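You operate a simulated robot arm through the tools that you are given. There is no shell and no other tool. Be economical: measure what you need, move in short steps, check, and stop when the job is done.

The job below is to be done with a simulated robot arm. You get a single attempt, and the scene is never put back.

TASK
Set the three faders as the mix board says, then bring the main fader up to 0 dB.
Fine: leave the other faders where they are.

The check looks at the end state, three seconds after you hand in, the way a careful person would. Anything else that was tipped, shoved, dropped, spilled or broken makes it a failure.

THE ROBOT
A 6-joint arm with a two-finger parallel gripper, fixed in place. Base frame: the origin is at the foot of the arm, x ahead of it, y to its left, z up; the work surface is at about z = 822. Units: mm, rad, N and s.
With the tool pointing down near the work surface it reaches from about 360 to 820 mm from the base axis. Its first joint turns from -2.897 to 2.897 rad. Payload 3.91 kg.
The tool frame sits at the grasp point between the pads (the TCP): z along the fingers, y along the line on which they close. The tips reach 30 mm beyond it. Largest opening 110 mm; finger width 20, thickness 10; the body of the gripper, 48 by 112 mm, starts 55 mm behind the TCP.
Orientation is that of the tool frame in the base frame, as a unit quaternion [w, x, y, z]. With the fingers straight down and closing along the base's y, the tool's x points along the base's -x, its y along +y and its z along -z.

THE INTERFACE
- The arm moves only by the tool drive_tool. Its argument "steps" is a list that holds one entry, the list of rows, each a list of 7 numbers: the turn, a rotation vector about the tool's x, y, z in rad, then the shift along the tool's x, y, z in mm, then the finger opening in mm, from 0 to 110. In form: [[[rx, ry, rz, x, y, z, claw], ...]]. A call has 1 to 8 rows; each row shifts and turns the commanded pose from where the row before left it, along the tool's axes as they then stand. A row lasts 0.2 s, in which the tool goes at most 50 mm and 0.15 rad; a call with a longer step from one row to the next is refused whole, and so is a gripper value outside its range. A pose out of reach is approached as far as the arm can. The call stops where the force on the tool passes 40 N (or 10 N more than at its start, if that is more) or the arm is blocked; 0.2 s more then pass. Each finger travels about 45 mm/s and halts on what it meets, pressing with about 28 N; the grip force reading is that of the motor and also rises with nothing between the fingers. The clock runs only during rows and for 0.2 s after the last one: add rows that do not move to give the fingers time. It gives the time, the measured TCP pose, the force on the tool (base axes), the opening and the grip force at its end, in the units of the frame above (readings bear some noise), with the torque about the TCP (base axes, N m) and any sound that the robot's microphone picked up, and new pictures: "show" is both (left out), scene, wrist or none.
- Cameras (640 x 400 px; columns grow to the right, rows downward): "scene" is fixed at [218.9, 647.3, 1538.7]; the picture's right is [-0.56, -0.83, 0.00], its down [-0.80, 0.55, -0.24] and it looks along [0.20, -0.13, -0.97] (base axes); focal length 214 px, centre (320, 200). "wrist" rides on the gripper at [77, 7, -114] in the tool frame; the picture's right is [-0.09, 1.00, 0.00], its down [-0.80, -0.07, -0.59] and it looks along [-0.59, -0.05, 0.80] (tool axes); focal length 270 px, centre (320, 200). There is no depth. A picture from a camera that has moved, and an enlarged one, comes with that camera's place and axes in the base frame and with its lens.
- raise_lower(by): slides the trunk up (or, below 0, down) by that many mm; the arm rides with it, the base frame stays. It gives what a move gives, with no picture.
- enlarge(camera, box): a new picture of the part [left, top, right, bottom] of that camera's present view, enlarged. No time passes.
- sign_off(): hands the job in; it is judged then, once.

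Work in short steps. Places have to be worked out from the pictures, the camera data and where the tool is seen: move nearer, look again, correct. Check each grasp and each placing, and mend what went wrong. You have 120 turns and 200 pictures in all, those below and enlarged ones among them. Open the gripper and draw the arm clear of the work before you hand the job in, unless the task says otherwise; then end with one line.

The tools are called after "Emit:" as a command line: name --argument value ..., lists and objects as JSON in quotes. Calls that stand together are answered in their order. drive_tool: Moves the arm, as the interface text tells. Its arguments: {"type":"object","properties":{"steps":{"type":"array"},"show":{"type":"string","enum":["both","scene","wrist","none"]}},"required":["steps"]} The other tools are called the same way: raise_lower (by) slides the trunk up or down; enlarge (camera, box) takes an enlarged picture of a part of a camera's view; sign_off () hands the job in.

At the start:

```text
time_s: 0.0
position: [493.1, 167.5, 1156.5]
tool_rot: [0.0, 0.0, 1.0, 0.0]
contact_force: [-0.6, 0.4, -0.4]
moment: [0.0, 0.01, 0.0]
grip_width: 110.1
grasp_force: 0.1
trunk travel left (down, up): [-475.0, 135.0]
```

scene: 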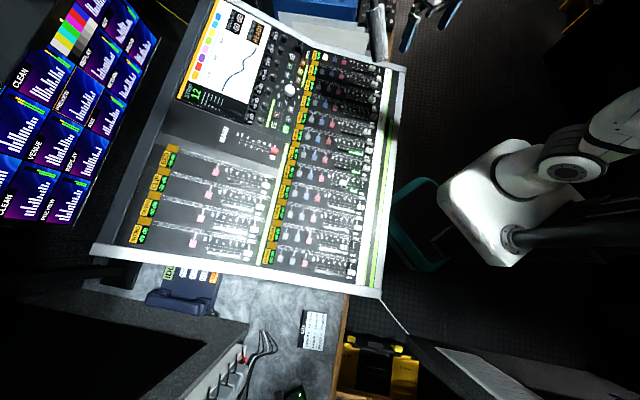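
wrist: 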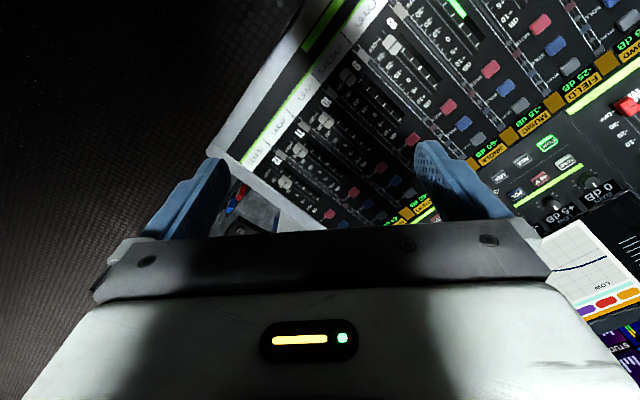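

The scene shows a mixing desk with many faders and a small card on the table. I'll enlarge the card and the desk parts to read them.

Emit:
enlarge --camera "scene" --box '[280, 290, 350, 360]'

Emit:
enlarge --camera "scene" --box '[240, 40, 400, 150]'

Emit:
enlarge --camera "scene" --box '[240, 140, 400, 300]'

Emit:
enlarge --camera "scene" --box '[110, 120, 290, 270]'

Emit:
enlarge --camera "scene" --box '[0, 0, 170, 230]'

```text
5.71 times, centred on (315, 325) of scene
camera zoom: at [218.9, 647.3, 1538.7], right [-0.56, -0.83, 0.0], down [-0.8, 0.55, -0.24], along [0.2, -0.13, -0.97], focal length 1226 px, centre (349, -514)
```

zoom: 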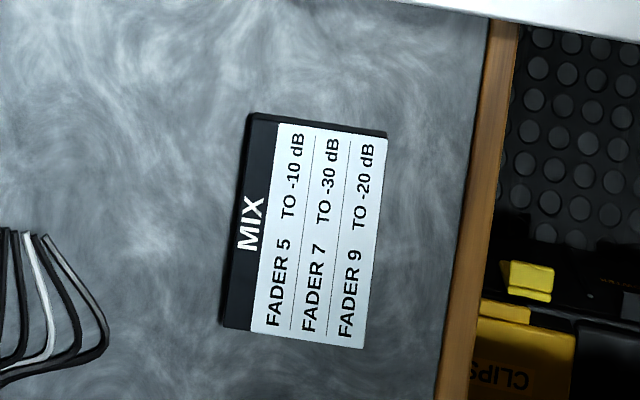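

```text
3.64 times, centred on (320, 95) of scene
camera zoom: at [218.9, 647.3, 1538.7], right [-0.56, -0.83, 0.0], down [-0.8, 0.55, -0.24], along [0.2, -0.13, -0.97], focal length 780 px, centre (320, 582)
```

zoom: 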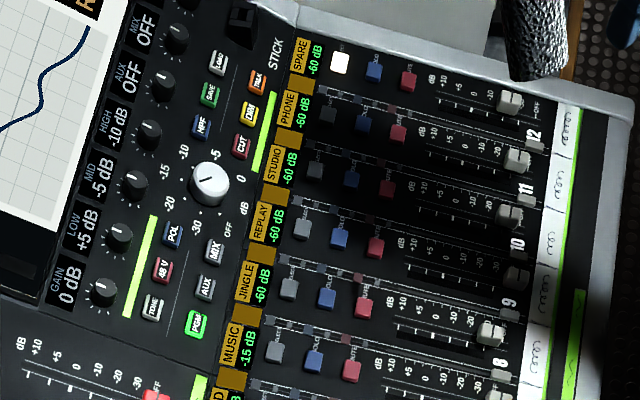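

```text
2.50 times, centred on (320, 220) of scene
camera zoom: at [218.9, 647.3, 1538.7], right [-0.56, -0.83, 0.0], down [-0.8, 0.55, -0.24], along [0.2, -0.13, -0.97], focal length 536 px, centre (320, 150)
```

zoom: 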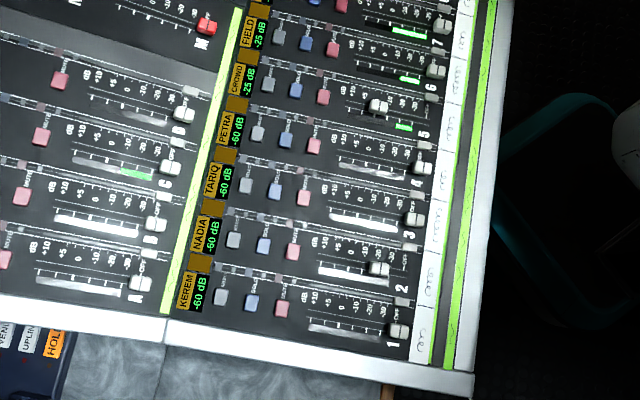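

```text
2.67 times, centred on (200, 195) of scene
camera zoom: at [218.9, 647.3, 1538.7], right [-0.56, -0.83, 0.0], down [-0.8, 0.55, -0.24], along [0.2, -0.13, -0.97], focal length 572 px, centre (640, 213)
```

zoom: 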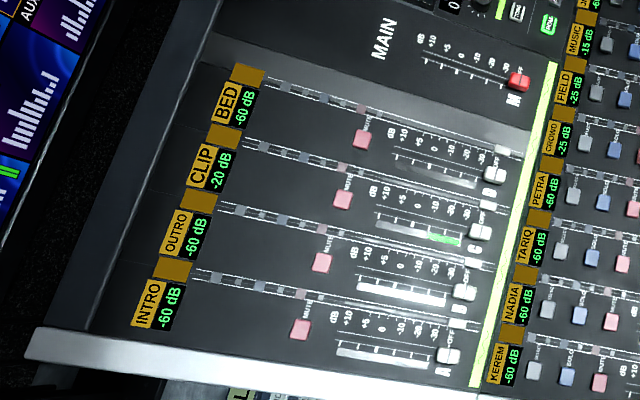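

```text
1.74 times, centred on (85, 115) of scene
camera zoom: at [218.9, 647.3, 1538.7], right [-0.56, -0.83, 0.0], down [-0.8, 0.55, -0.24], along [0.2, -0.13, -0.97], focal length 373 px, centre (729, 348)
```

zoom: 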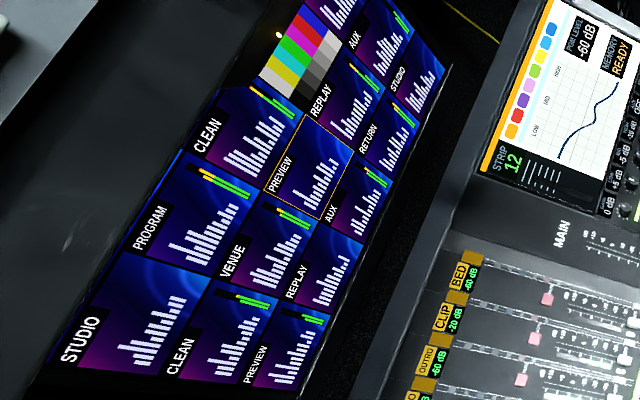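

Card: fader 5 → -10, 7 → -30, 9 → -20; main → 0 dB. The desk's strips run about 45° in the base frame, so I move the hand above the strips for a close look.

Emit:
drive_tool --steps '[[[0, 0, 0, 27, 38, 0, 110], [0, 0, 0, 27, 38, 0, 110], [0, 0, 0, 27, 38, 0, 110], [0, 0, 0, 27, 38, 0, 110], [0, 0, 0, 27, 38, 0, 110], [0, 0, 0, 27, 38, 0, 110]]]' --show "none"

Emit:
drive_tool --steps '[[[0, 0, -0.131, 0, 0, 0, 60], [0, 0, -0.131, 0, 0, 0, 30], [0, 0, -0.131, 0, 0, 0, 0], [0, 0, -0.131, 0, 0, 0, 0], [0, 0, -0.131, 0, 0, 0, 0], [0, 0, -0.131, 0, 0, 0, 0]]]'

```text
time_s: 1.4
position: [328.6, 396.7, 1156.6]
tool_rot: [0.0, 0.001, 1.0, 0.0]
contact_force: [0.1, 0.2, 0.7]
moment: [-0.03, 0.01, -0.02]
grip_width: 109.9
grasp_force: 0.1
trunk travel left (down, up): [-475.0, 135.0]
```

```text
time_s: 2.8
position: [330.1, 395.8, 1155.8]
tool_rot: [0.0, -0.384, 0.923, 0.0]
contact_force: [-0.1, 0.0, -0.2]
moment: [0.01, -0.03, 0.0]
grip_width: 0.0
grasp_force: 11.7
trunk travel left (down, up): [-475.0, 135.0]
camera wrist: at [272.7, 346.0, 1269.0], right [-0.64, 0.76, 0.0], down [0.61, 0.52, 0.59], along [0.45, 0.38, -0.8], focal length 270 px, centre (320, 200)
```

scene: 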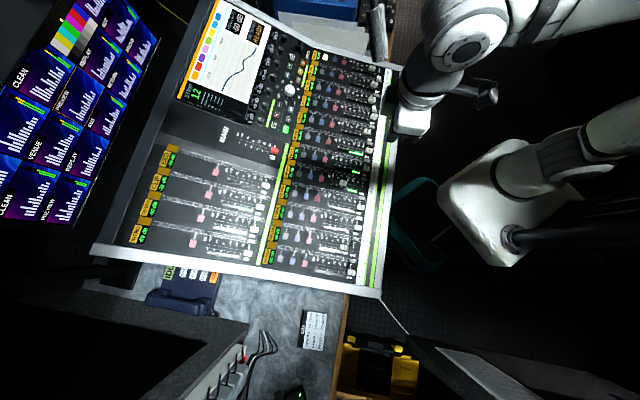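
wrist: 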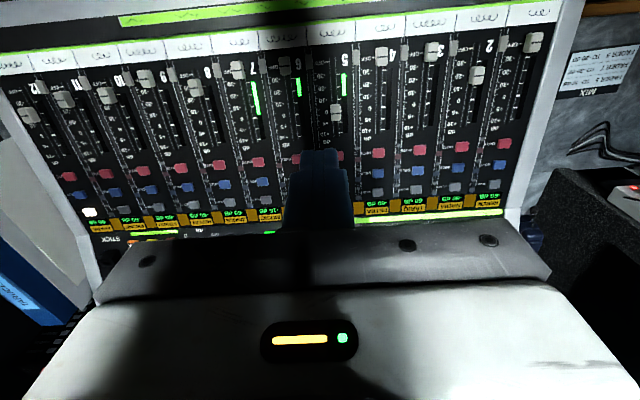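

The wrist view shows strips 1–12 upside-down. I enlarge to read the scales and positions.

Emit:
enlarge --camera "wrist" --box '[160, 20, 400, 170]'

Emit:
enlarge --camera "wrist" --box '[0, 40, 240, 190]'

```text
2.67 times, centred on (280, 95) of wrist
camera zoom: at [272.7, 346.0, 1269.0], right [-0.64, 0.76, 0.0], down [0.61, 0.52, 0.59], along [0.45, 0.38, -0.8], focal length 721 px, centre (427, 480)
```

zoom: 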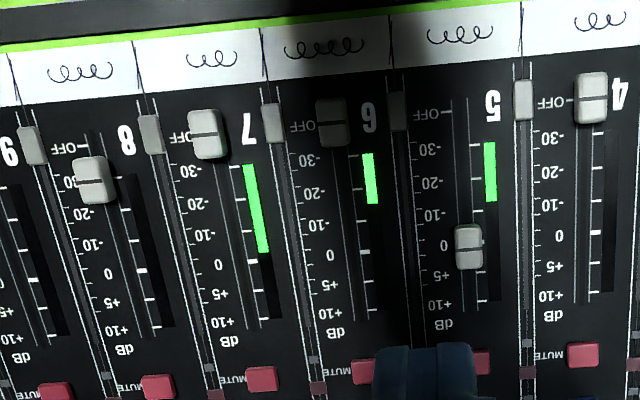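

```text
2.67 times, centred on (120, 115) of wrist
camera zoom: at [272.7, 346.0, 1269.0], right [-0.64, 0.76, 0.0], down [0.61, 0.52, 0.59], along [0.45, 0.38, -0.8], focal length 721 px, centre (853, 427)
```

zoom: 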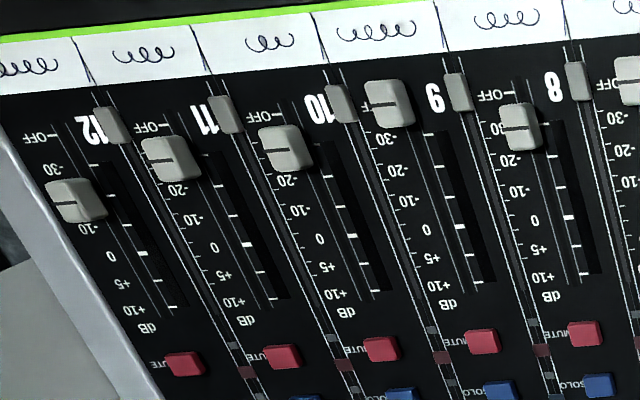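

Scales are legible now: fader 5 sits near 0, faders 7 and 9 at OFF. By triangulation cap 5 is near (366,455,849). I go above it, with the fingers slightly open across the strip.

Emit:
drive_tool --steps '[[[0, 0, 0, -34, 8, 0, 36], [0, 0, 0, -33, 8, 0, 36], [0, 0, 0, 0, 0, 45, 36], [0, 0, 0, 0, 0, 45, 36], [0, 0, 0, 0, 0, 45, 36], [0, 0, 0, 0, 0, 45, 36], [0, 0, 0, 0, 0, 0, 36]]]'

```text
time_s: 4.4
position: [366.9, 453.2, 976.4]
tool_rot: [0.0, -0.384, 0.923, 0.001]
contact_force: [-0.3, 0.2, -0.7]
moment: [0.02, -0.05, -0.01]
grip_width: 35.8
grasp_force: 0.0
trunk travel left (down, up): [-475.0, 135.0]
camera wrist: at [309.7, 404.6, 1089.0], right [-0.64, 0.77, 0.0], down [0.62, 0.52, 0.59], along [0.46, 0.38, -0.8], focal length 270 px, centre (320, 200)
```

scene: 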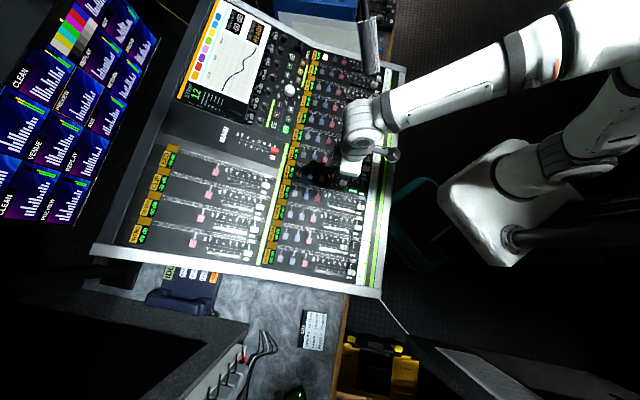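
wrist: 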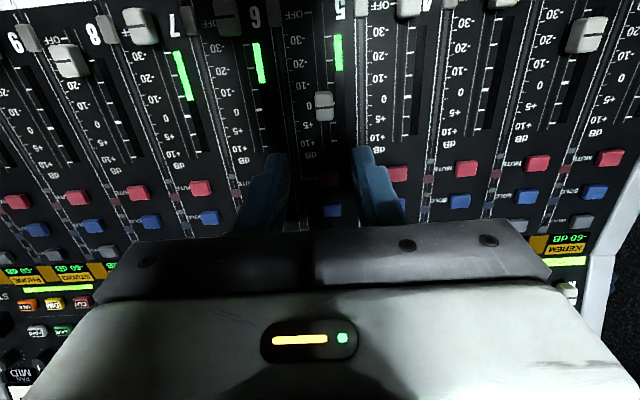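

Cap 5 ray passes z=849 at (366.3,454.2), agreeing. Descend 85 mm so that the tips are just above the cap top.

Emit:
drive_tool --steps '[[[0, 0, 0, 0, 0, 40, 36], [0, 0, 0, 0, 0, 30, 36], [0, 0, 0, 0, 0, 15, 36], [0, 0, 0, 0, 0, 0, 36]]]' --show "wrist"

Emit:
enlarge --camera "wrist" --box '[220, 0, 440, 200]'

```text
time_s: 5.4
position: [365.1, 454.6, 891.5]
tool_rot: [0.0, -0.383, 0.924, -0.001]
contact_force: [0.7, -0.5, -0.4]
moment: [0.01, -0.03, -0.03]
grip_width: 36.1
grasp_force: 0.1
trunk travel left (down, up): [-475.0, 135.0]
camera wrist: at [308.8, 405.2, 1004.0], right [-0.64, 0.77, 0.0], down [0.62, 0.52, 0.59], along [0.46, 0.38, -0.8], focal length 270 px, centre (320, 200)
```

wrist: 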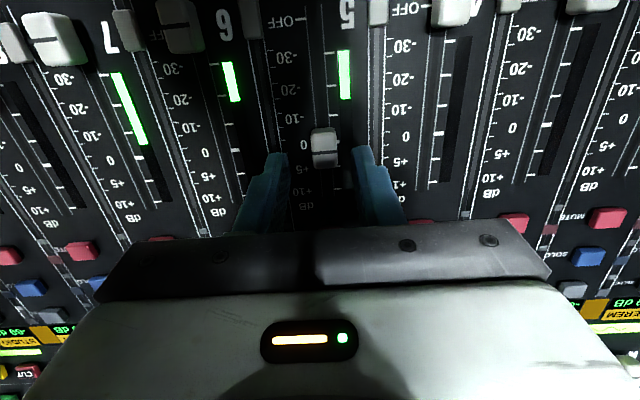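

```text
2.00 times, centred on (330, 100) of wrist
camera zoom: at [308.8, 405.2, 1004.0], right [-0.64, 0.77, 0.0], down [0.62, 0.52, 0.59], along [0.46, 0.38, -0.8], focal length 541 px, centre (300, 400)
```

zoom: 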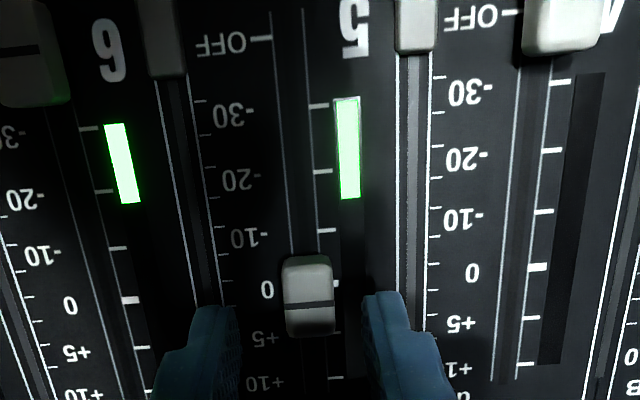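

Cap 5's line sits at 0 dB; ticks are roughly 18 mm per 10 dB. I lower in small steps around the cap.

Emit:
drive_tool --steps '[[[0, 0, 0, 0, 0, 8, 36], [0, 0, 0, 0, 0, 6, 36], [0, 0, 0, 0, 0, 4, 36], [0, 0, 0, 0, 0, 0, 36]]]' --show "wrist"

Emit:
enlarge --camera "wrist" --box '[220, 0, 440, 200]'

```text
time_s: 6.4
position: [366.1, 453.9, 873.3]
tool_rot: [0.0, -0.384, 0.923, 0.001]
contact_force: [-0.4, 0.3, -0.2]
moment: [0.01, 0.0, 0.05]
grip_width: 35.9
grasp_force: 0.1
trunk travel left (down, up): [-475.0, 135.0]
camera wrist: at [308.9, 404.9, 986.1], right [-0.64, 0.77, 0.0], down [0.62, 0.52, 0.59], along [0.46, 0.38, -0.8], focal length 270 px, centre (320, 200)
```

wrist: 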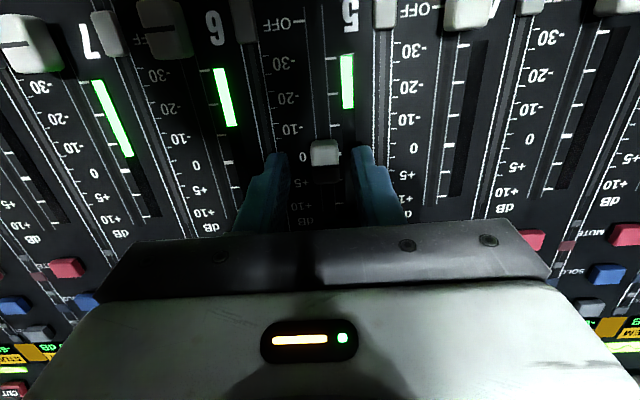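

```text
2.00 times, centred on (330, 100) of wrist
camera zoom: at [308.9, 404.9, 986.1], right [-0.64, 0.77, 0.0], down [0.62, 0.52, 0.59], along [0.46, 0.38, -0.8], focal length 541 px, centre (300, 400)
```

zoom: 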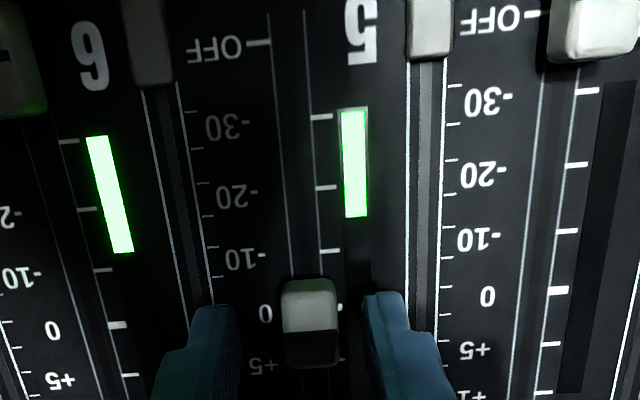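

Tips (843) are about 6 mm below the cap top (~849), panel near 835. Lower 3 mm more and close.

Emit:
drive_tool --steps '[[[0, 0, 0, 0, 0, 3, 36], [0, 0, 0, 0, 0, 0, 14], [0, 0, 0, 0, 0, 0, 14], [0, 0, 0, 0, 0, 0, 8], [0, 0, 0, 0, 0, 0, 8]]]' --show "wrist"

Emit:
enlarge --camera "wrist" --box '[220, 0, 440, 200]'

```text
time_s: 7.6
position: [365.0, 456.0, 869.9]
tool_rot: [0.001, -0.383, 0.924, -0.001]
contact_force: [-17.3, 18.4, -3.2]
moment: [0.59, 0.54, -0.12]
grip_width: 15.7
grasp_force: 42.7
trunk travel left (down, up): [-475.0, 135.0]
camera wrist: at [306.7, 407.2, 982.9], right [-0.64, 0.77, 0.0], down [0.61, 0.52, 0.59], along [0.46, 0.38, -0.8], focal length 270 px, centre (320, 200)
```

wrist: 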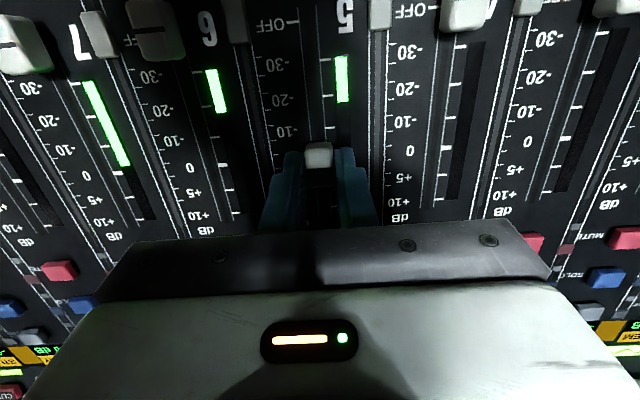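

```text
2.00 times, centred on (330, 100) of wrist
camera zoom: at [306.7, 407.2, 982.9], right [-0.64, 0.77, 0.0], down [0.61, 0.52, 0.59], along [0.46, 0.38, -0.8], focal length 541 px, centre (300, 400)
```

zoom: 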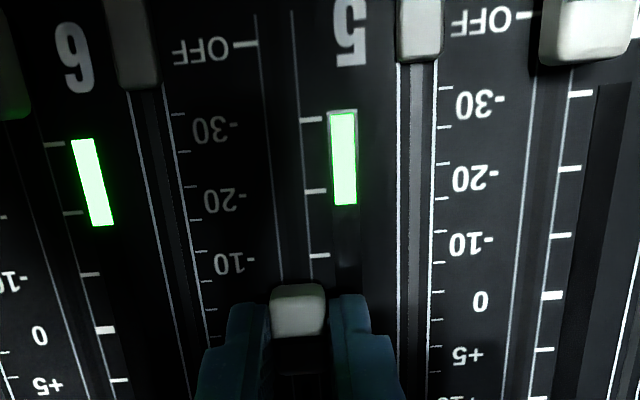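

Gripped cap 5 (15.7 mm) with some sideways load. I relieve it by +2 mm in tool y and draw the cap 16 mm toward the operator (tool +x).

Emit:
drive_tool --steps '[[[0, 0, 0, 0, 2, 0, 8], [0, 0, 0, 5, 0, 0, 8], [0, 0, 0, 6, 0, 0, 8], [0, 0, 0, 5, 0, 0, 8], [0, 0, 0, 0, 0, 0, 8]]]' --show "wrist"

Emit:
enlarge --camera "wrist" --box '[220, 0, 440, 200]'

```text
time_s: 8.8
position: [352.7, 445.7, 868.5]
tool_rot: [-0.001, -0.384, 0.923, -0.001]
contact_force: [-9.4, 13.8, -26.7]
moment: [0.96, -0.4, -0.1]
grip_width: 15.7
grasp_force: 45.0
trunk travel left (down, up): [-475.0, 135.0]
camera wrist: at [296.0, 396.7, 981.2], right [-0.64, 0.77, 0.0], down [0.62, 0.52, 0.59], along [0.45, 0.38, -0.81], focal length 270 px, centre (320, 200)
```

wrist: 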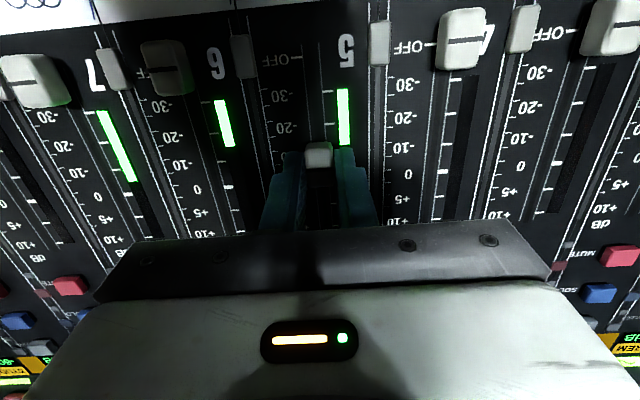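

```text
2.00 times, centred on (330, 100) of wrist
camera zoom: at [296.0, 396.7, 981.2], right [-0.64, 0.77, 0.0], down [0.62, 0.52, 0.59], along [0.45, 0.38, -0.81], focal length 541 px, centre (300, 400)
```

zoom: 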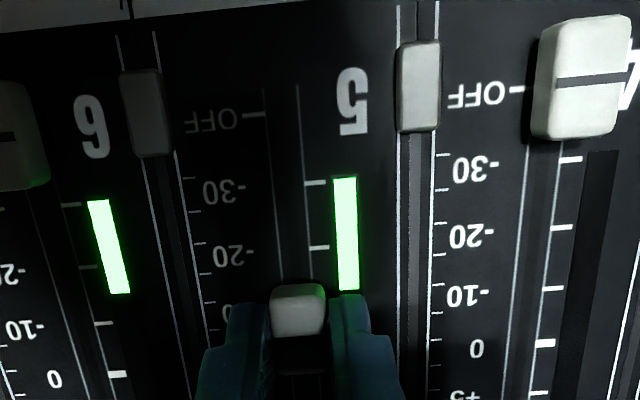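

The panel slopes (~5°), so the cap pulls the tool down. I let go, rise, and check the cap against its scale.

Emit:
drive_tool --steps '[[[0, 0, 0, 0, 0, 1.5, 8], [0, 0, 0, 0, 0, 0, 34], [0, 0, 0, 0, 0, 0, 34], [0, 0, 0, 0, 0, -20, 34], [0, 0, 0, 20, 0, -30, 34], [0, 0, 0, 30, 0, 0, 34], [0, 0, 0, 0, 0, 0, 34]]]' --show "wrist"

Emit:
enlarge --camera "wrist" --box '[240, 80, 400, 200]'

```text
time_s: 10.4
position: [317.5, 407.8, 919.8]
tool_rot: [0.001, -0.382, 0.924, 0.0]
contact_force: [-0.3, 0.3, 0.6]
moment: [0.0, -0.02, 0.01]
grip_width: 34.1
grasp_force: 0.1
trunk travel left (down, up): [-475.0, 135.0]
camera wrist: at [260.1, 359.8, 1031.7], right [-0.64, 0.77, 0.0], down [0.62, 0.52, 0.59], along [0.46, 0.38, -0.8], focal length 270 px, centre (320, 200)
```

wrist: 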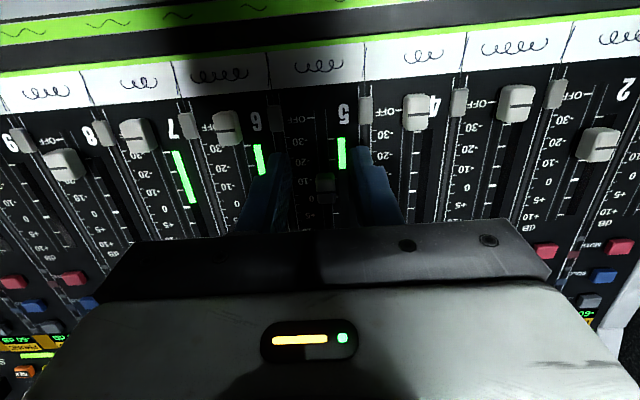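

```text
3.33 times, centred on (320, 140) of wrist
camera zoom: at [260.1, 359.8, 1031.7], right [-0.64, 0.77, 0.0], down [0.62, 0.52, 0.59], along [0.46, 0.38, -0.8], focal length 901 px, centre (320, 400)
```

zoom: 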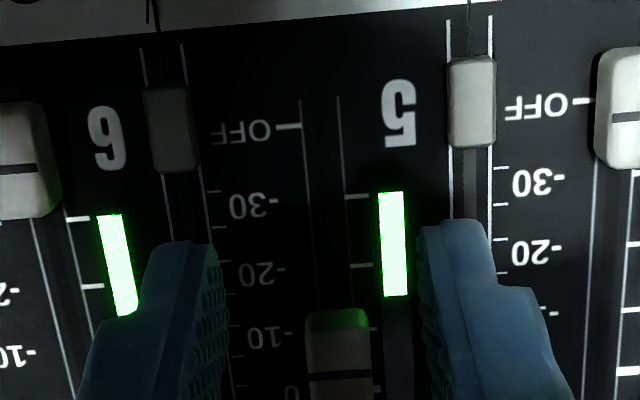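

The view is too oblique to be sure. I move forward so the camera looks nearly straight down on fader 5.

Emit:
drive_tool --steps '[[[0, 0, 0, 0, 0, -25, 34], [0, 0, 0, -37, 0, 0, 34], [0, 0, 0, -37, 0, 0, 34], [0, 0, 0, -36, 0, 0, 34], [0, 0, 0, 0, 0, 0, 34]]]' --show "wrist"

Emit:
enlarge --camera "wrist" --box '[260, 0, 420, 100]'

```text
time_s: 11.6
position: [396.5, 487.2, 943.9]
tool_rot: [0.0, -0.384, 0.923, 0.0]
contact_force: [0.0, 0.2, -0.4]
moment: [-0.04, 0.0, 0.01]
grip_width: 33.7
grasp_force: 0.1
trunk travel left (down, up): [-475.0, 135.0]
camera wrist: at [338.8, 437.9, 1056.3], right [-0.64, 0.77, 0.0], down [0.62, 0.52, 0.59], along [0.46, 0.38, -0.8], focal length 270 px, centre (320, 200)
```

wrist: 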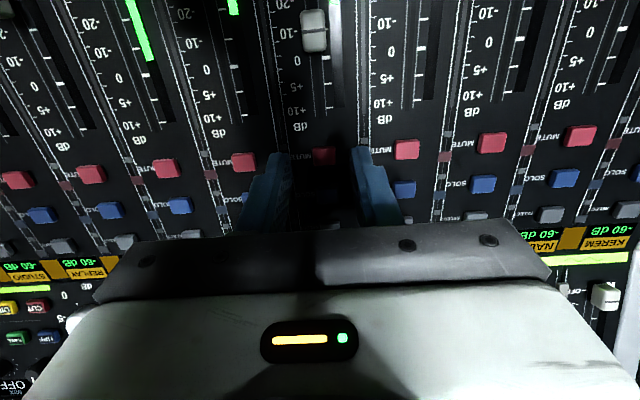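

```text
4.00 times, centred on (340, 50) of wrist
camera zoom: at [338.8, 437.9, 1056.3], right [-0.64, 0.77, 0.0], down [0.62, 0.52, 0.59], along [0.46, 0.38, -0.8], focal length 1081 px, centre (240, 800)
```

zoom: 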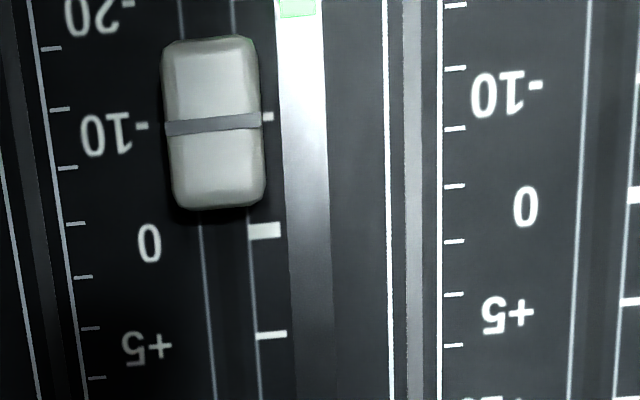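

Seen from above, cap 5's line sits on the -10 tick. Next is fader 7, whose cap I place at about (409.5,306.6,842); I move above it.

Emit:
drive_tool --steps '[[[0, 0, 0, 29.7, -34.1, 0, 28], [0, 0, 0, 29.7, -34.1, 0, 28], [0, 0, 0, 29.7, -34.1, 0, 28], [0, 0, 0, 29.7, -34.1, 0, 28], [0, 0, 0, 0, 0, 30, 28], [0, 0, 0, 0, 0, 18, 28], [0, 0, 0, 0, 0, 0, 28]]]' --show "wrist"

Emit:
enlarge --camera "wrist" --box '[220, 80, 420, 200]'

```text
time_s: 13.2
position: [407.8, 306.3, 895.3]
tool_rot: [0.0, -0.384, 0.923, 0.0]
contact_force: [0.1, -0.3, 0.5]
moment: [-0.04, 0.01, 0.04]
grip_width: 28.4
grasp_force: 0.1
trunk travel left (down, up): [-475.0, 135.0]
camera wrist: at [350.4, 256.9, 1008.4], right [-0.64, 0.77, 0.0], down [0.62, 0.52, 0.59], along [0.46, 0.38, -0.8], focal length 270 px, centre (320, 200)
```

wrist: 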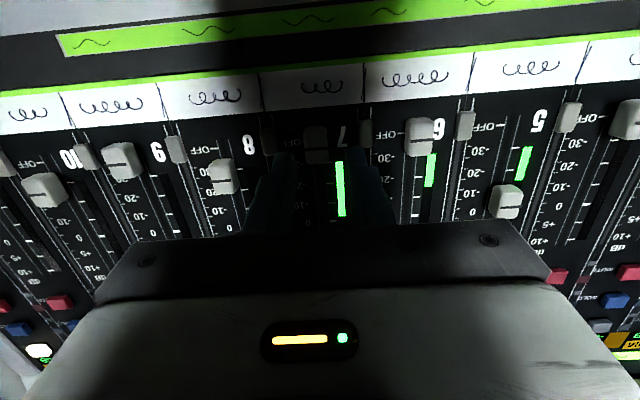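

```text
3.20 times, centred on (320, 140) of wrist
camera zoom: at [350.4, 256.9, 1008.4], right [-0.64, 0.77, 0.0], down [0.62, 0.52, 0.59], along [0.46, 0.38, -0.8], focal length 865 px, centre (320, 392)
```

zoom: 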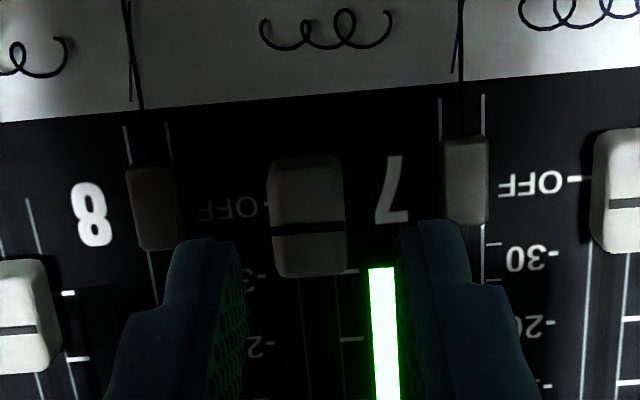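

Cap 7 refined: it lies ~3.5 mm to the left and ~4 mm further than the TCP. I correct, then descend to TCP z ≈ 866.

Emit:
drive_tool --steps '[[[0, 0, 0, -4, -3.5, 0, 28], [0, 0, 0, 0, 0, 15, 28], [0, 0, 0, 0, 0, 8, 28], [0, 0, 0, 0, 0, 0, 28]]]' --show "wrist"

Emit:
enlarge --camera "wrist" --box '[220, 80, 420, 200]'

```text
time_s: 14.2
position: [414.5, 307.8, 873.4]
tool_rot: [0.0, -0.383, 0.924, 0.0]
contact_force: [0.1, -0.5, 0.1]
moment: [0.02, 0.0, -0.01]
grip_width: 28.1
grasp_force: 0.1
trunk travel left (down, up): [-475.0, 135.0]
camera wrist: at [356.7, 257.7, 985.5], right [-0.64, 0.77, 0.0], down [0.62, 0.52, 0.59], along [0.46, 0.38, -0.8], focal length 270 px, centre (320, 200)
```

wrist: 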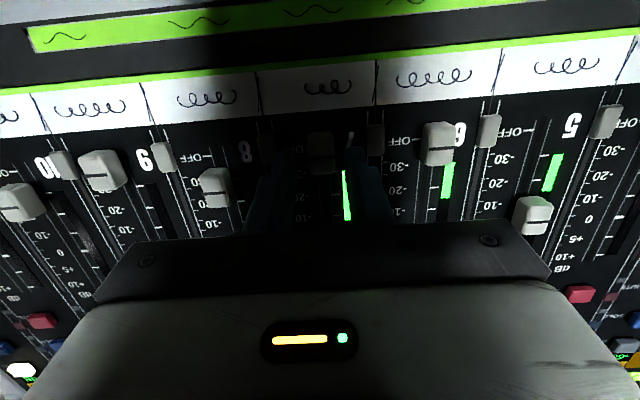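

```text
3.20 times, centred on (320, 140) of wrist
camera zoom: at [356.7, 257.7, 985.5], right [-0.64, 0.77, 0.0], down [0.62, 0.52, 0.59], along [0.46, 0.38, -0.8], focal length 865 px, centre (320, 392)
```

zoom: 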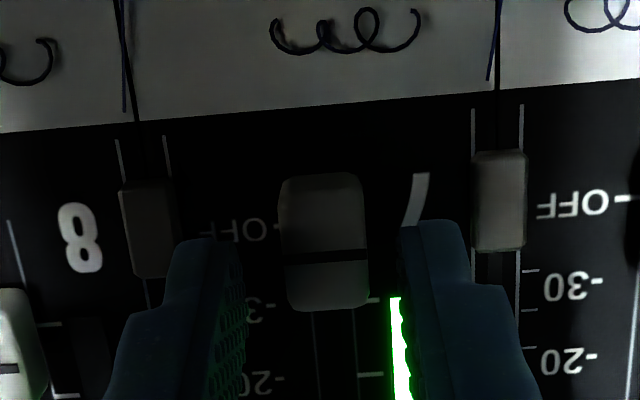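

Cap 7 is centred between the fingers. Lower 7 mm and grip.

Emit:
drive_tool --steps '[[[0, 0, 0, 0, 0, 4, 28], [0, 0, 0, 0, 0, 3, 28], [0, 0, 0, 0, 0, 0, 14], [0, 0, 0, 0, 0, 0, 10], [0, 0, 0, 0, 0, 0, 10]]]' --show "wrist"

```text
time_s: 15.4
position: [412.7, 306.9, 866.6]
tool_rot: [0.0, -0.384, 0.924, -0.001]
contact_force: [-4.9, 6.6, -1.8]
moment: [0.18, 0.21, -0.11]
grip_width: 15.7
grasp_force: 45.0
trunk travel left (down, up): [-475.0, 135.0]
camera wrist: at [355.9, 258.4, 978.8], right [-0.64, 0.77, 0.0], down [0.62, 0.52, 0.59], along [0.46, 0.38, -0.8], focal length 270 px, centre (320, 200)
```

wrist: 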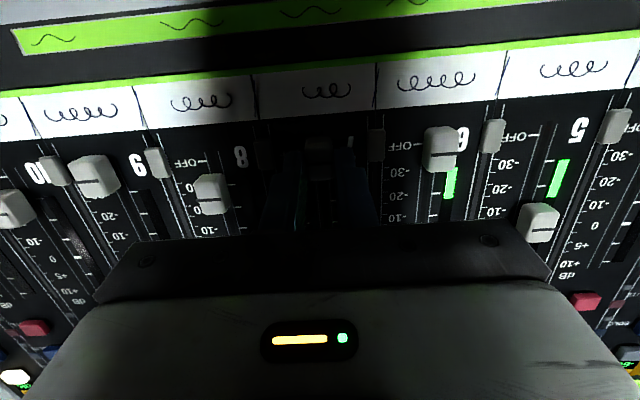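

Gripped fader 7. Push it up about 16 mm, following the slope.

Emit:
drive_tool --steps '[[[0, 0, 0, -5, 0, -0.4, 10], [0, 0, 0, -6, 0, -0.6, 10], [0, 0, 0, -5, 0, -0.4, 10], [0, 0, 0, 0, 0, 0, 10], [0, 0, 0, 0, 0, 0, 28], [0, 0, 0, 0, 0, 0, 28]]]' --show "none"

Emit:
drive_tool --steps '[[[0, 0, 0, 0, 0, -40, 28], [0, 0, 0, 0, 0, -40, 28], [0, 0, 0, -35, 0, 0, 28], [0, 0, 0, -35, 0, 0, 28], [0, 0, 0, 0, 0, 0, 28]]]' --show "wrist"

Emit:
enlarge --camera "wrist" --box '[240, 0, 400, 100]'

```text
time_s: 16.8
position: [425.7, 317.4, 868.0]
tool_rot: [0.0, -0.383, 0.924, -0.001]
contact_force: [-1.0, -0.4, -0.2]
moment: [-0.02, -0.02, 0.02]
grip_width: 28.1
grasp_force: 0.0
trunk travel left (down, up): [-475.0, 135.0]
```

```text
time_s: 18.0
position: [474.6, 367.3, 947.0]
tool_rot: [0.0, -0.383, 0.924, 0.0]
contact_force: [0.2, 0.5, 0.3]
moment: [-0.02, 0.02, 0.0]
grip_width: 28.3
grasp_force: 0.1
trunk travel left (down, up): [-475.0, 135.0]
camera wrist: at [417.3, 318.5, 1060.3], right [-0.64, 0.77, 0.0], down [0.62, 0.52, 0.59], along [0.46, 0.38, -0.8], focal length 270 px, centre (320, 200)
```

wrist: 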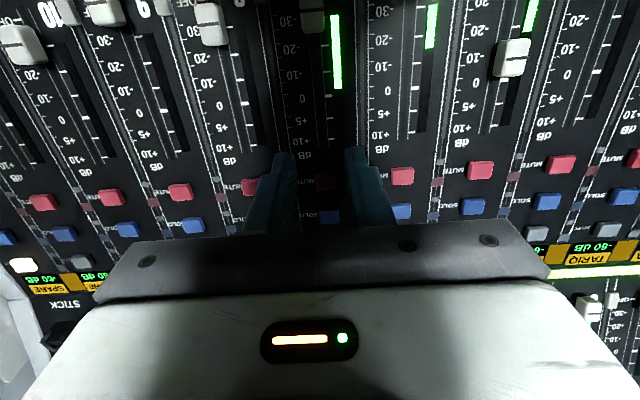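

```text
4.00 times, centred on (320, 50) of wrist
camera zoom: at [417.3, 318.5, 1060.3], right [-0.64, 0.77, 0.0], down [0.62, 0.52, 0.59], along [0.46, 0.38, -0.8], focal length 1081 px, centre (320, 800)
```

zoom: 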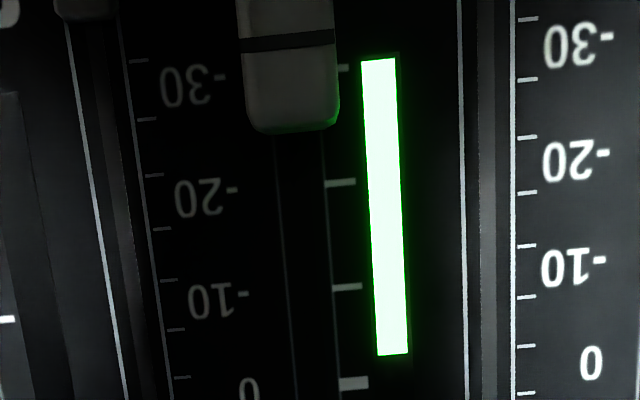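

Fader 7's line is about 5 mm short of -30. I retrace, regrip, add 5 mm, and look again.

Emit:
drive_tool --steps '[[[0, 0, 0, 35, 0, 0, 28], [0, 0, 0, 35, 0, 0, 28], [0, 0, 0, 0, 0, 40, 28], [0, 0, 0, 0, 0, 25, 28], [0, 0, 0, 0, 0, 10, 28], [0, 0, 0, 0, 0, 5, 28], [0, 0, 0, 0, 0, 0, 10], [0, 0, 0, 0, 0, 0, 10]]]' --show "none"

Emit:
drive_tool --steps '[[[0, 0, 0, 0, 0, 0, 10], [0, 0, 0, -2.5, 0, -0.2, 10], [0, 0, 0, -2.5, 0, -0.2, 10], [0, 0, 0, 0, 0, 0, 10], [0, 0, 0, 0, 0, 0, 28], [0, 0, 0, 0, 0, 0, 28]]]' --show "none"

Emit:
drive_tool --steps '[[[0, 0, 0, 0, 0, -40, 28], [0, 0, 0, 0, 0, -40, 28], [0, 0, 0, -35, 0, 0, 28], [0, 0, 0, -30, 0, 0, 28], [0, 0, 0, 0, 0, 0, 28]]]' --show "wrist"

Emit:
enlarge --camera "wrist" --box '[240, 0, 400, 100]'

```text
time_s: 19.8
position: [425.1, 319.0, 867.0]
tool_rot: [0.0, -0.383, 0.924, 0.0]
contact_force: [-7.4, 7.6, -2.7]
moment: [0.46, 0.09, -0.11]
grip_width: 15.8
grasp_force: 41.3
trunk travel left (down, up): [-475.0, 135.0]
```

```text
time_s: 21.2
position: [430.2, 321.4, 867.0]
tool_rot: [-0.001, -0.383, 0.924, 0.0]
contact_force: [0.5, -0.4, 0.0]
moment: [0.01, 0.01, -0.02]
grip_width: 28.4
grasp_force: 0.1
trunk travel left (down, up): [-475.0, 135.0]
```

```text
time_s: 22.4
position: [474.4, 366.8, 948.3]
tool_rot: [0.0, -0.384, 0.924, 0.0]
contact_force: [0.7, 0.4, -0.1]
moment: [0.03, 0.0, 0.02]
grip_width: 28.2
grasp_force: 0.0
trunk travel left (down, up): [-475.0, 135.0]
camera wrist: at [416.9, 318.2, 1060.7], right [-0.64, 0.77, 0.0], down [0.62, 0.52, 0.59], along [0.46, 0.38, -0.8], focal length 270 px, centre (320, 200)
```

wrist: 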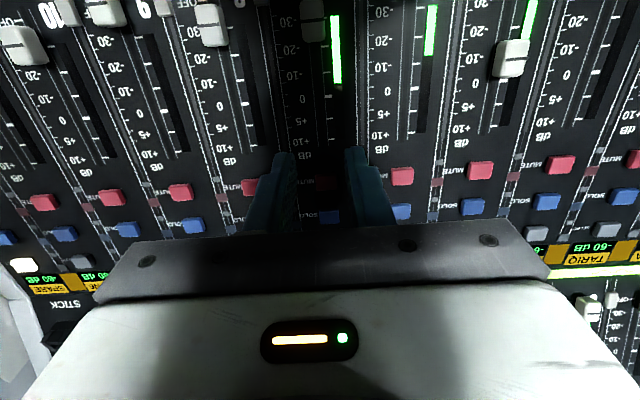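

```text
4.00 times, centred on (320, 50) of wrist
camera zoom: at [416.9, 318.2, 1060.7], right [-0.64, 0.77, 0.0], down [0.62, 0.52, 0.59], along [0.46, 0.38, -0.8], focal length 1081 px, centre (320, 800)
```

zoom: 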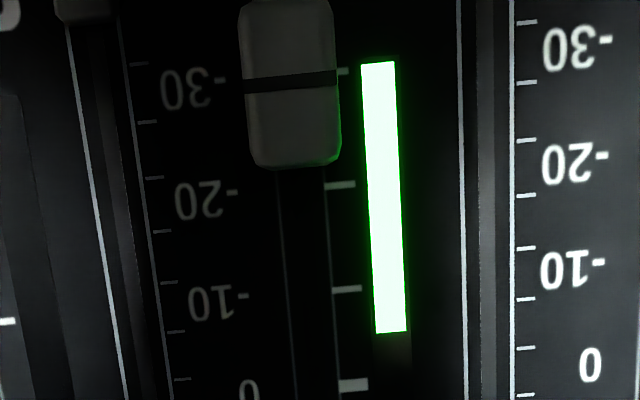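

Fader 7 is on -30. Fader 9's cap should be near (511,210); I move above it.

Emit:
drive_tool --steps '[[[0, 0, 0, 21.4, -34.1, 0, 28], [0, 0, 0, 21.4, -34.1, 0, 28], [0, 0, 0, 21.3, -34.1, 0, 28], [0, 0, 0, 21.3, -34.1, 0, 28], [0, 0, 0, 0, 0, 30, 28], [0, 0, 0, 0, 0, 28, 28], [0, 0, 0, 0, 0, 0, 28]]]' --show "wrist"

Emit:
enlarge --camera "wrist" --box '[220, 80, 420, 200]'

```text
time_s: 24.0
position: [510.3, 209.4, 890.0]
tool_rot: [0.0, -0.383, 0.924, 0.0]
contact_force: [-0.1, -0.6, 0.2]
moment: [0.02, -0.02, -0.04]
grip_width: 28.2
grasp_force: 0.1
trunk travel left (down, up): [-475.0, 135.0]
camera wrist: at [452.6, 161.1, 1003.0], right [-0.64, 0.77, 0.0], down [0.62, 0.52, 0.59], along [0.46, 0.38, -0.8], focal length 270 px, centre (320, 200)
```

wrist: 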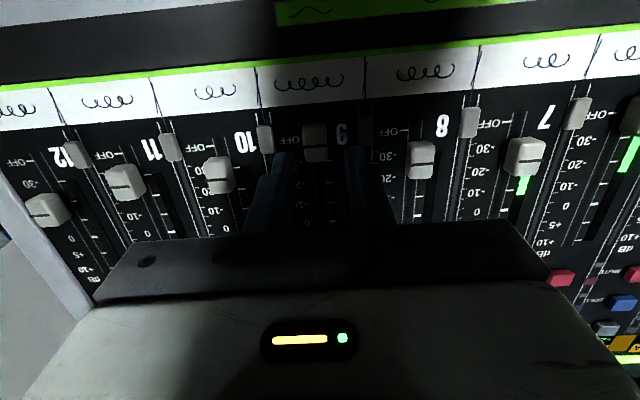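

```text
3.20 times, centred on (320, 140) of wrist
camera zoom: at [452.6, 161.1, 1003.0], right [-0.64, 0.77, 0.0], down [0.62, 0.52, 0.59], along [0.46, 0.38, -0.8], focal length 865 px, centre (320, 392)
```

zoom: 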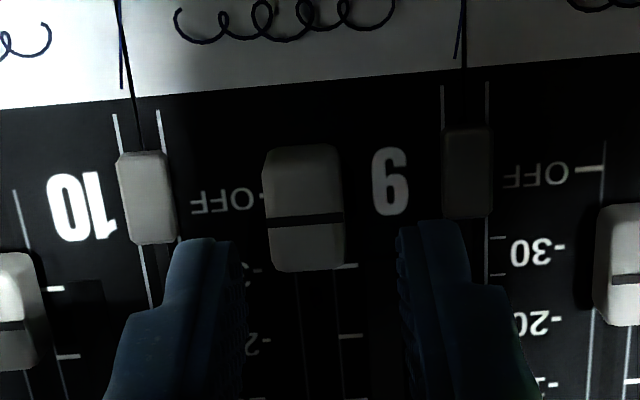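

Cap 9 is ~3.7 mm left of the finger centre. I correct, descend to about z=866 and grip.

Emit:
drive_tool --steps '[[[0, 0, 0, -0.5, -3.7, 0, 28], [0, 0, 0, 0, 0, 12, 28], [0, 0, 0, 0, 0, 8, 28], [0, 0, 0, 0, 0, 4, 28], [0, 0, 0, 0, 0, 0, 28]]]' --show "wrist"

Emit:
enlarge --camera "wrist" --box '[220, 80, 420, 200]'

```text
time_s: 25.2
position: [512.6, 207.9, 866.2]
tool_rot: [0.0, -0.383, 0.924, 0.0]
contact_force: [0.5, -0.8, -0.7]
moment: [-0.03, 0.0, -0.02]
grip_width: 28.2
grasp_force: 0.1
trunk travel left (down, up): [-475.0, 135.0]
camera wrist: at [456.4, 159.1, 978.5], right [-0.64, 0.77, 0.0], down [0.62, 0.52, 0.59], along [0.46, 0.38, -0.8], focal length 270 px, centre (320, 200)
```

wrist: 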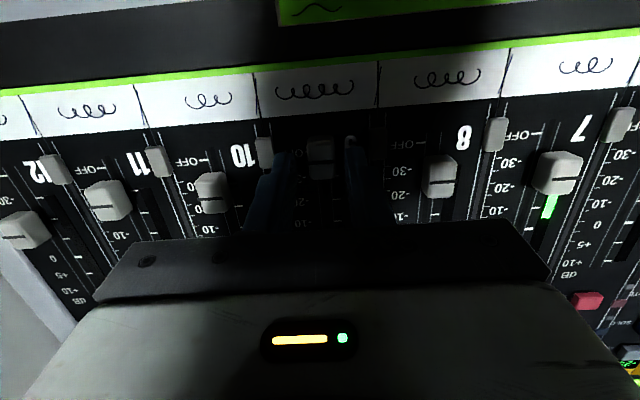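

```text
3.20 times, centred on (320, 140) of wrist
camera zoom: at [456.4, 159.1, 978.5], right [-0.64, 0.77, 0.0], down [0.62, 0.52, 0.59], along [0.46, 0.38, -0.8], focal length 865 px, centre (320, 392)
```

zoom: 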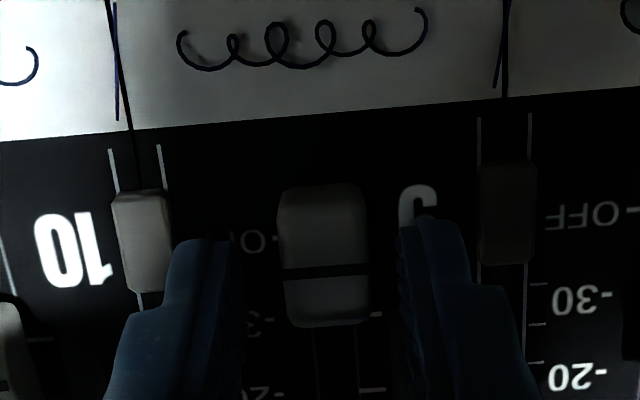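

Centred around cap 9. Grip and move it up 38.5 mm along the slope, then let go.

Emit:
drive_tool --steps '[[[0, 0, 0, 0, 0, 0, 14], [0, 0, 0, 0, 0, 0, 10], [0, 0, 0, 0, 0, 0, 10]]]' --show "none"

Emit:
drive_tool --steps '[[[0, 0, 0, -8, 0, -0.7, 10], [0, 0, 0, -8, 0, -0.7, 10], [0, 0, 0, -8, 0, -0.7, 10], [0, 0, 0, -8, 0, -0.7, 10], [0, 0, 0, -6.5, 0, -0.6, 10], [0, 0, 0, 0, 0, 0, 10], [0, 0, 0, 0, 0, 0, 28], [0, 0, 0, 0, 0, 0, 28]]]' --show "none"

Emit:
drive_tool --steps '[[[0, 0, 0, 0, 0, -40, 28], [0, 0, 0, 0, 0, -40, 28], [0, 0, 0, -35, 0, 0, 28], [0, 0, 0, -30, 0, 0, 28], [0, 0, 0, 0, 0, 0, 28]]]' --show "wrist"

Emit:
enlarge --camera "wrist" --box '[240, 0, 400, 100]'

```text
time_s: 26.0
position: [512.5, 209.8, 866.8]
tool_rot: [0.0, -0.383, 0.924, -0.001]
contact_force: [-6.7, 8.0, -1.3]
moment: [0.45, 0.07, -0.07]
grip_width: 15.9
grasp_force: 44.9
trunk travel left (down, up): [-475.0, 135.0]
```

```text
time_s: 27.8
position: [540.8, 235.3, 868.3]
tool_rot: [0.0, -0.383, 0.924, 0.0]
contact_force: [-0.4, -0.3, 0.1]
moment: [0.0, 0.01, -0.02]
grip_width: 28.1
grasp_force: 0.0
trunk travel left (down, up): [-475.0, 135.0]
```

```text
time_s: 29.0
position: [586.4, 282.1, 948.4]
tool_rot: [0.0, -0.383, 0.924, 0.0]
contact_force: [-0.1, 0.5, -0.1]
moment: [0.02, -0.01, -0.03]
grip_width: 28.2
grasp_force: 0.2
trunk travel left (down, up): [-475.0, 135.0]
camera wrist: at [529.7, 232.6, 1062.5], right [-0.64, 0.77, 0.0], down [0.62, 0.52, 0.59], along [0.46, 0.38, -0.8], focal length 270 px, centre (320, 200)
```

wrist: 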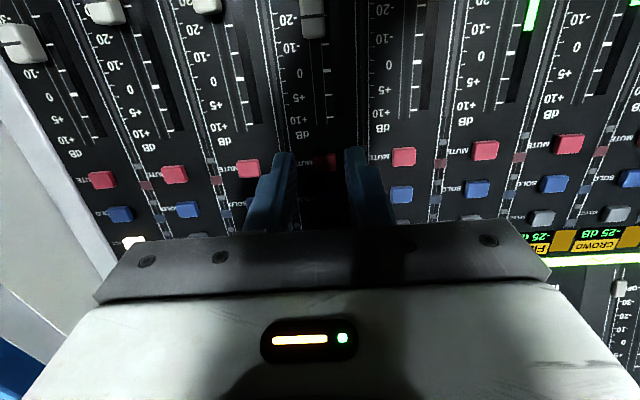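

```text
4.00 times, centred on (320, 50) of wrist
camera zoom: at [529.7, 232.6, 1062.5], right [-0.64, 0.77, 0.0], down [0.62, 0.52, 0.59], along [0.46, 0.38, -0.8], focal length 1081 px, centre (320, 800)
```

zoom: 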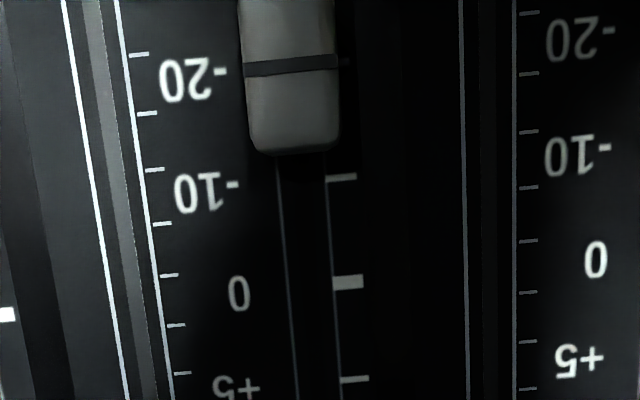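

Fader 9's line is exactly on -20. Now the main fader, estimated near (587,590,871), close to the reach limit; I go toward it a little higher and look.

Emit:
drive_tool --steps '[[[0, 0, 0, 0, 0, -25, 28], [0, 0, 0, -29.2, 36.3, 0, 28], [0, 0, 0, -29.2, 36.3, 0, 28], [0, 0, 0, -29.2, 36.3, 0, 28], [0, 0, 0, -29.2, 36.3, 0, 28], [0, 0, 0, -29.2, 36.3, 0, 28], [0, 0, 0, -29, 36.3, 0, 28], [0, 0, 0, 0, 0, 0, 28]]]'

```text
time_s: 30.8
position: [558.0, 560.0, 973.5]
tool_rot: [-0.001, -0.382, 0.924, 0.0]
contact_force: [0.9, 0.7, -0.4]
moment: [0.02, 0.0, 0.01]
grip_width: 28.4
grasp_force: 0.0
trunk travel left (down, up): [-475.0, 135.0]
camera wrist: at [499.4, 511.1, 1087.0], right [-0.64, 0.77, 0.0], down [0.62, 0.52, 0.59], along [0.46, 0.38, -0.8], focal length 270 px, centre (320, 200)
```

scene: 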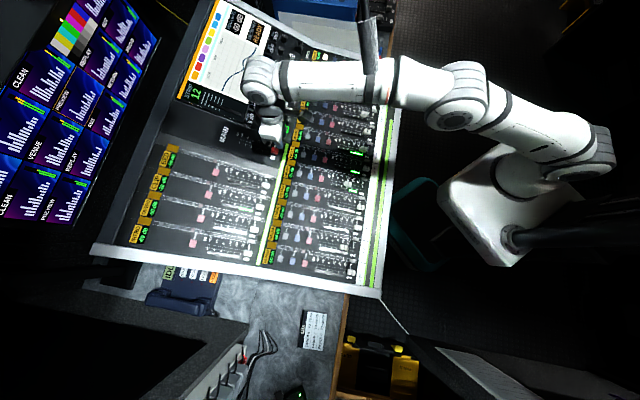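
wrist: 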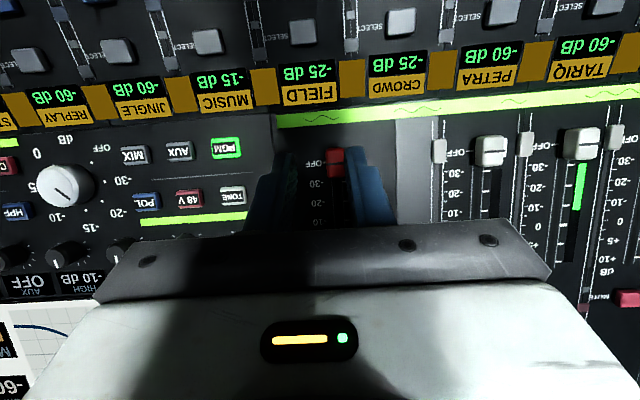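

The red main cap triangulates to about (583,592,871). Before engaging I test in free air whether the arm, tilted 20° outward, can reach the 0 dB position ~100 mm further out.

Emit:
drive_tool --steps '[[[0, -0.117, 0, 0, 0, 0, 28], [0, -0.117, 0, 0, 0, 0, 28], [0, -0.116, 0, 0, 0, 0, 28], [0, 0, 0, -31.3, 0, 11.3, 28], [0, 0, 0, -31.3, 0, 11.3, 28], [0, 0, 0, -31.3, 0, 11.3, 28], [0, 0, 0, 0, 0, 0, 28]]]'

```text
time_s: 32.4
position: [619.5, 621.5, 972.6]
tool_rot: [0.159, -0.378, 0.91, 0.066]
contact_force: [-0.4, -0.2, 0.0]
moment: [-0.03, 0.02, 0.01]
grip_width: 28.3
grasp_force: 0.0
out of reach, approached as far as the arm can: row 6
trunk travel left (down, up): [-475.0, 135.0]
camera wrist: at [536.6, 547.6, 1051.6], right [-0.65, 0.76, 0.03], down [0.44, 0.34, 0.83], along [0.62, 0.55, -0.55], focal length 270 px, centre (320, 200)
```

scene: 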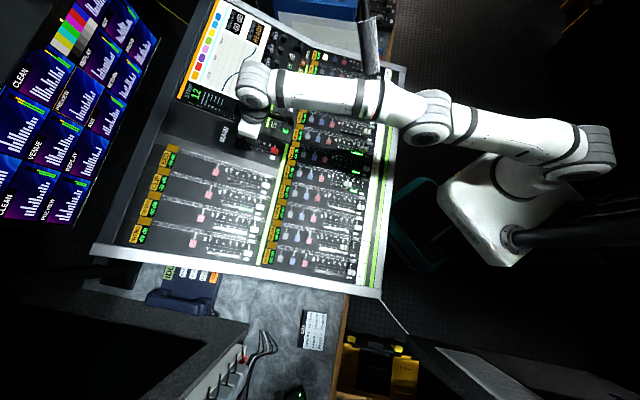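
wrist: 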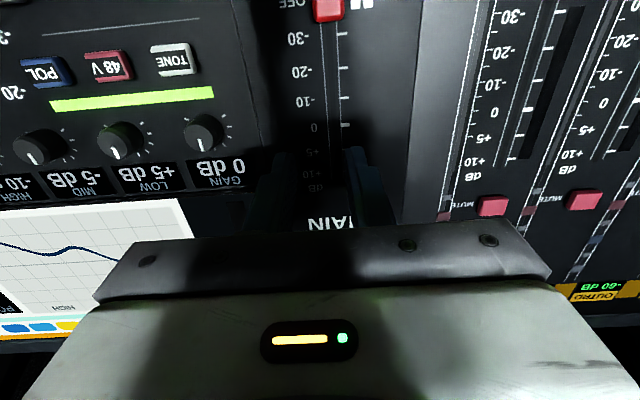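

At 20° tilt the reach is U≈877; slightly short for a gripped cap at 0 dB. I back off and tilt to ~0.5 rad, which gives more reach, and look.

Emit:
drive_tool --steps '[[[0, 0, 0, 31, 0, -11.3, 28], [0, 0, 0, 31, 0, -11.3, 28], [0, 0, 0, 28, 0, -10, 28], [0, -0.1, 0, 0, 0, 0, 28], [0, -0.05, 0, 0, 0, 0, 28], [0, 0, 0, 0, 0, 0, 28]]]' --show "wrist"

```text
time_s: 33.8
position: [550.7, 552.6, 973.2]
tool_rot: [0.229, -0.372, 0.895, 0.095]
contact_force: [-0.1, 0.1, -0.9]
moment: [0.01, 0.0, 0.06]
grip_width: 28.0
grasp_force: 0.0
trunk travel left (down, up): [-475.0, 135.0]
camera wrist: at [460.6, 470.8, 1034.1], right [-0.65, 0.76, 0.04], down [0.34, 0.25, 0.91], along [0.68, 0.6, -0.42], focal length 270 px, centre (320, 200)
```

wrist: 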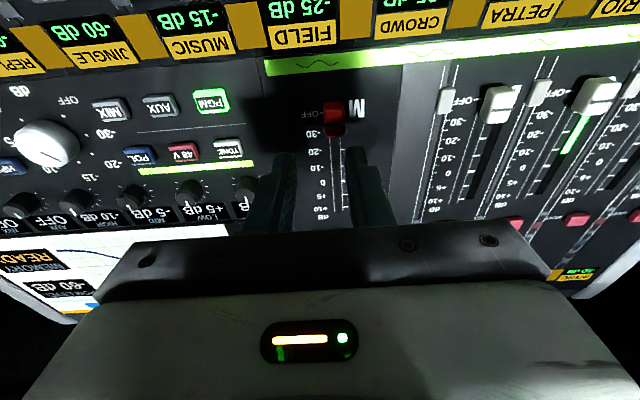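

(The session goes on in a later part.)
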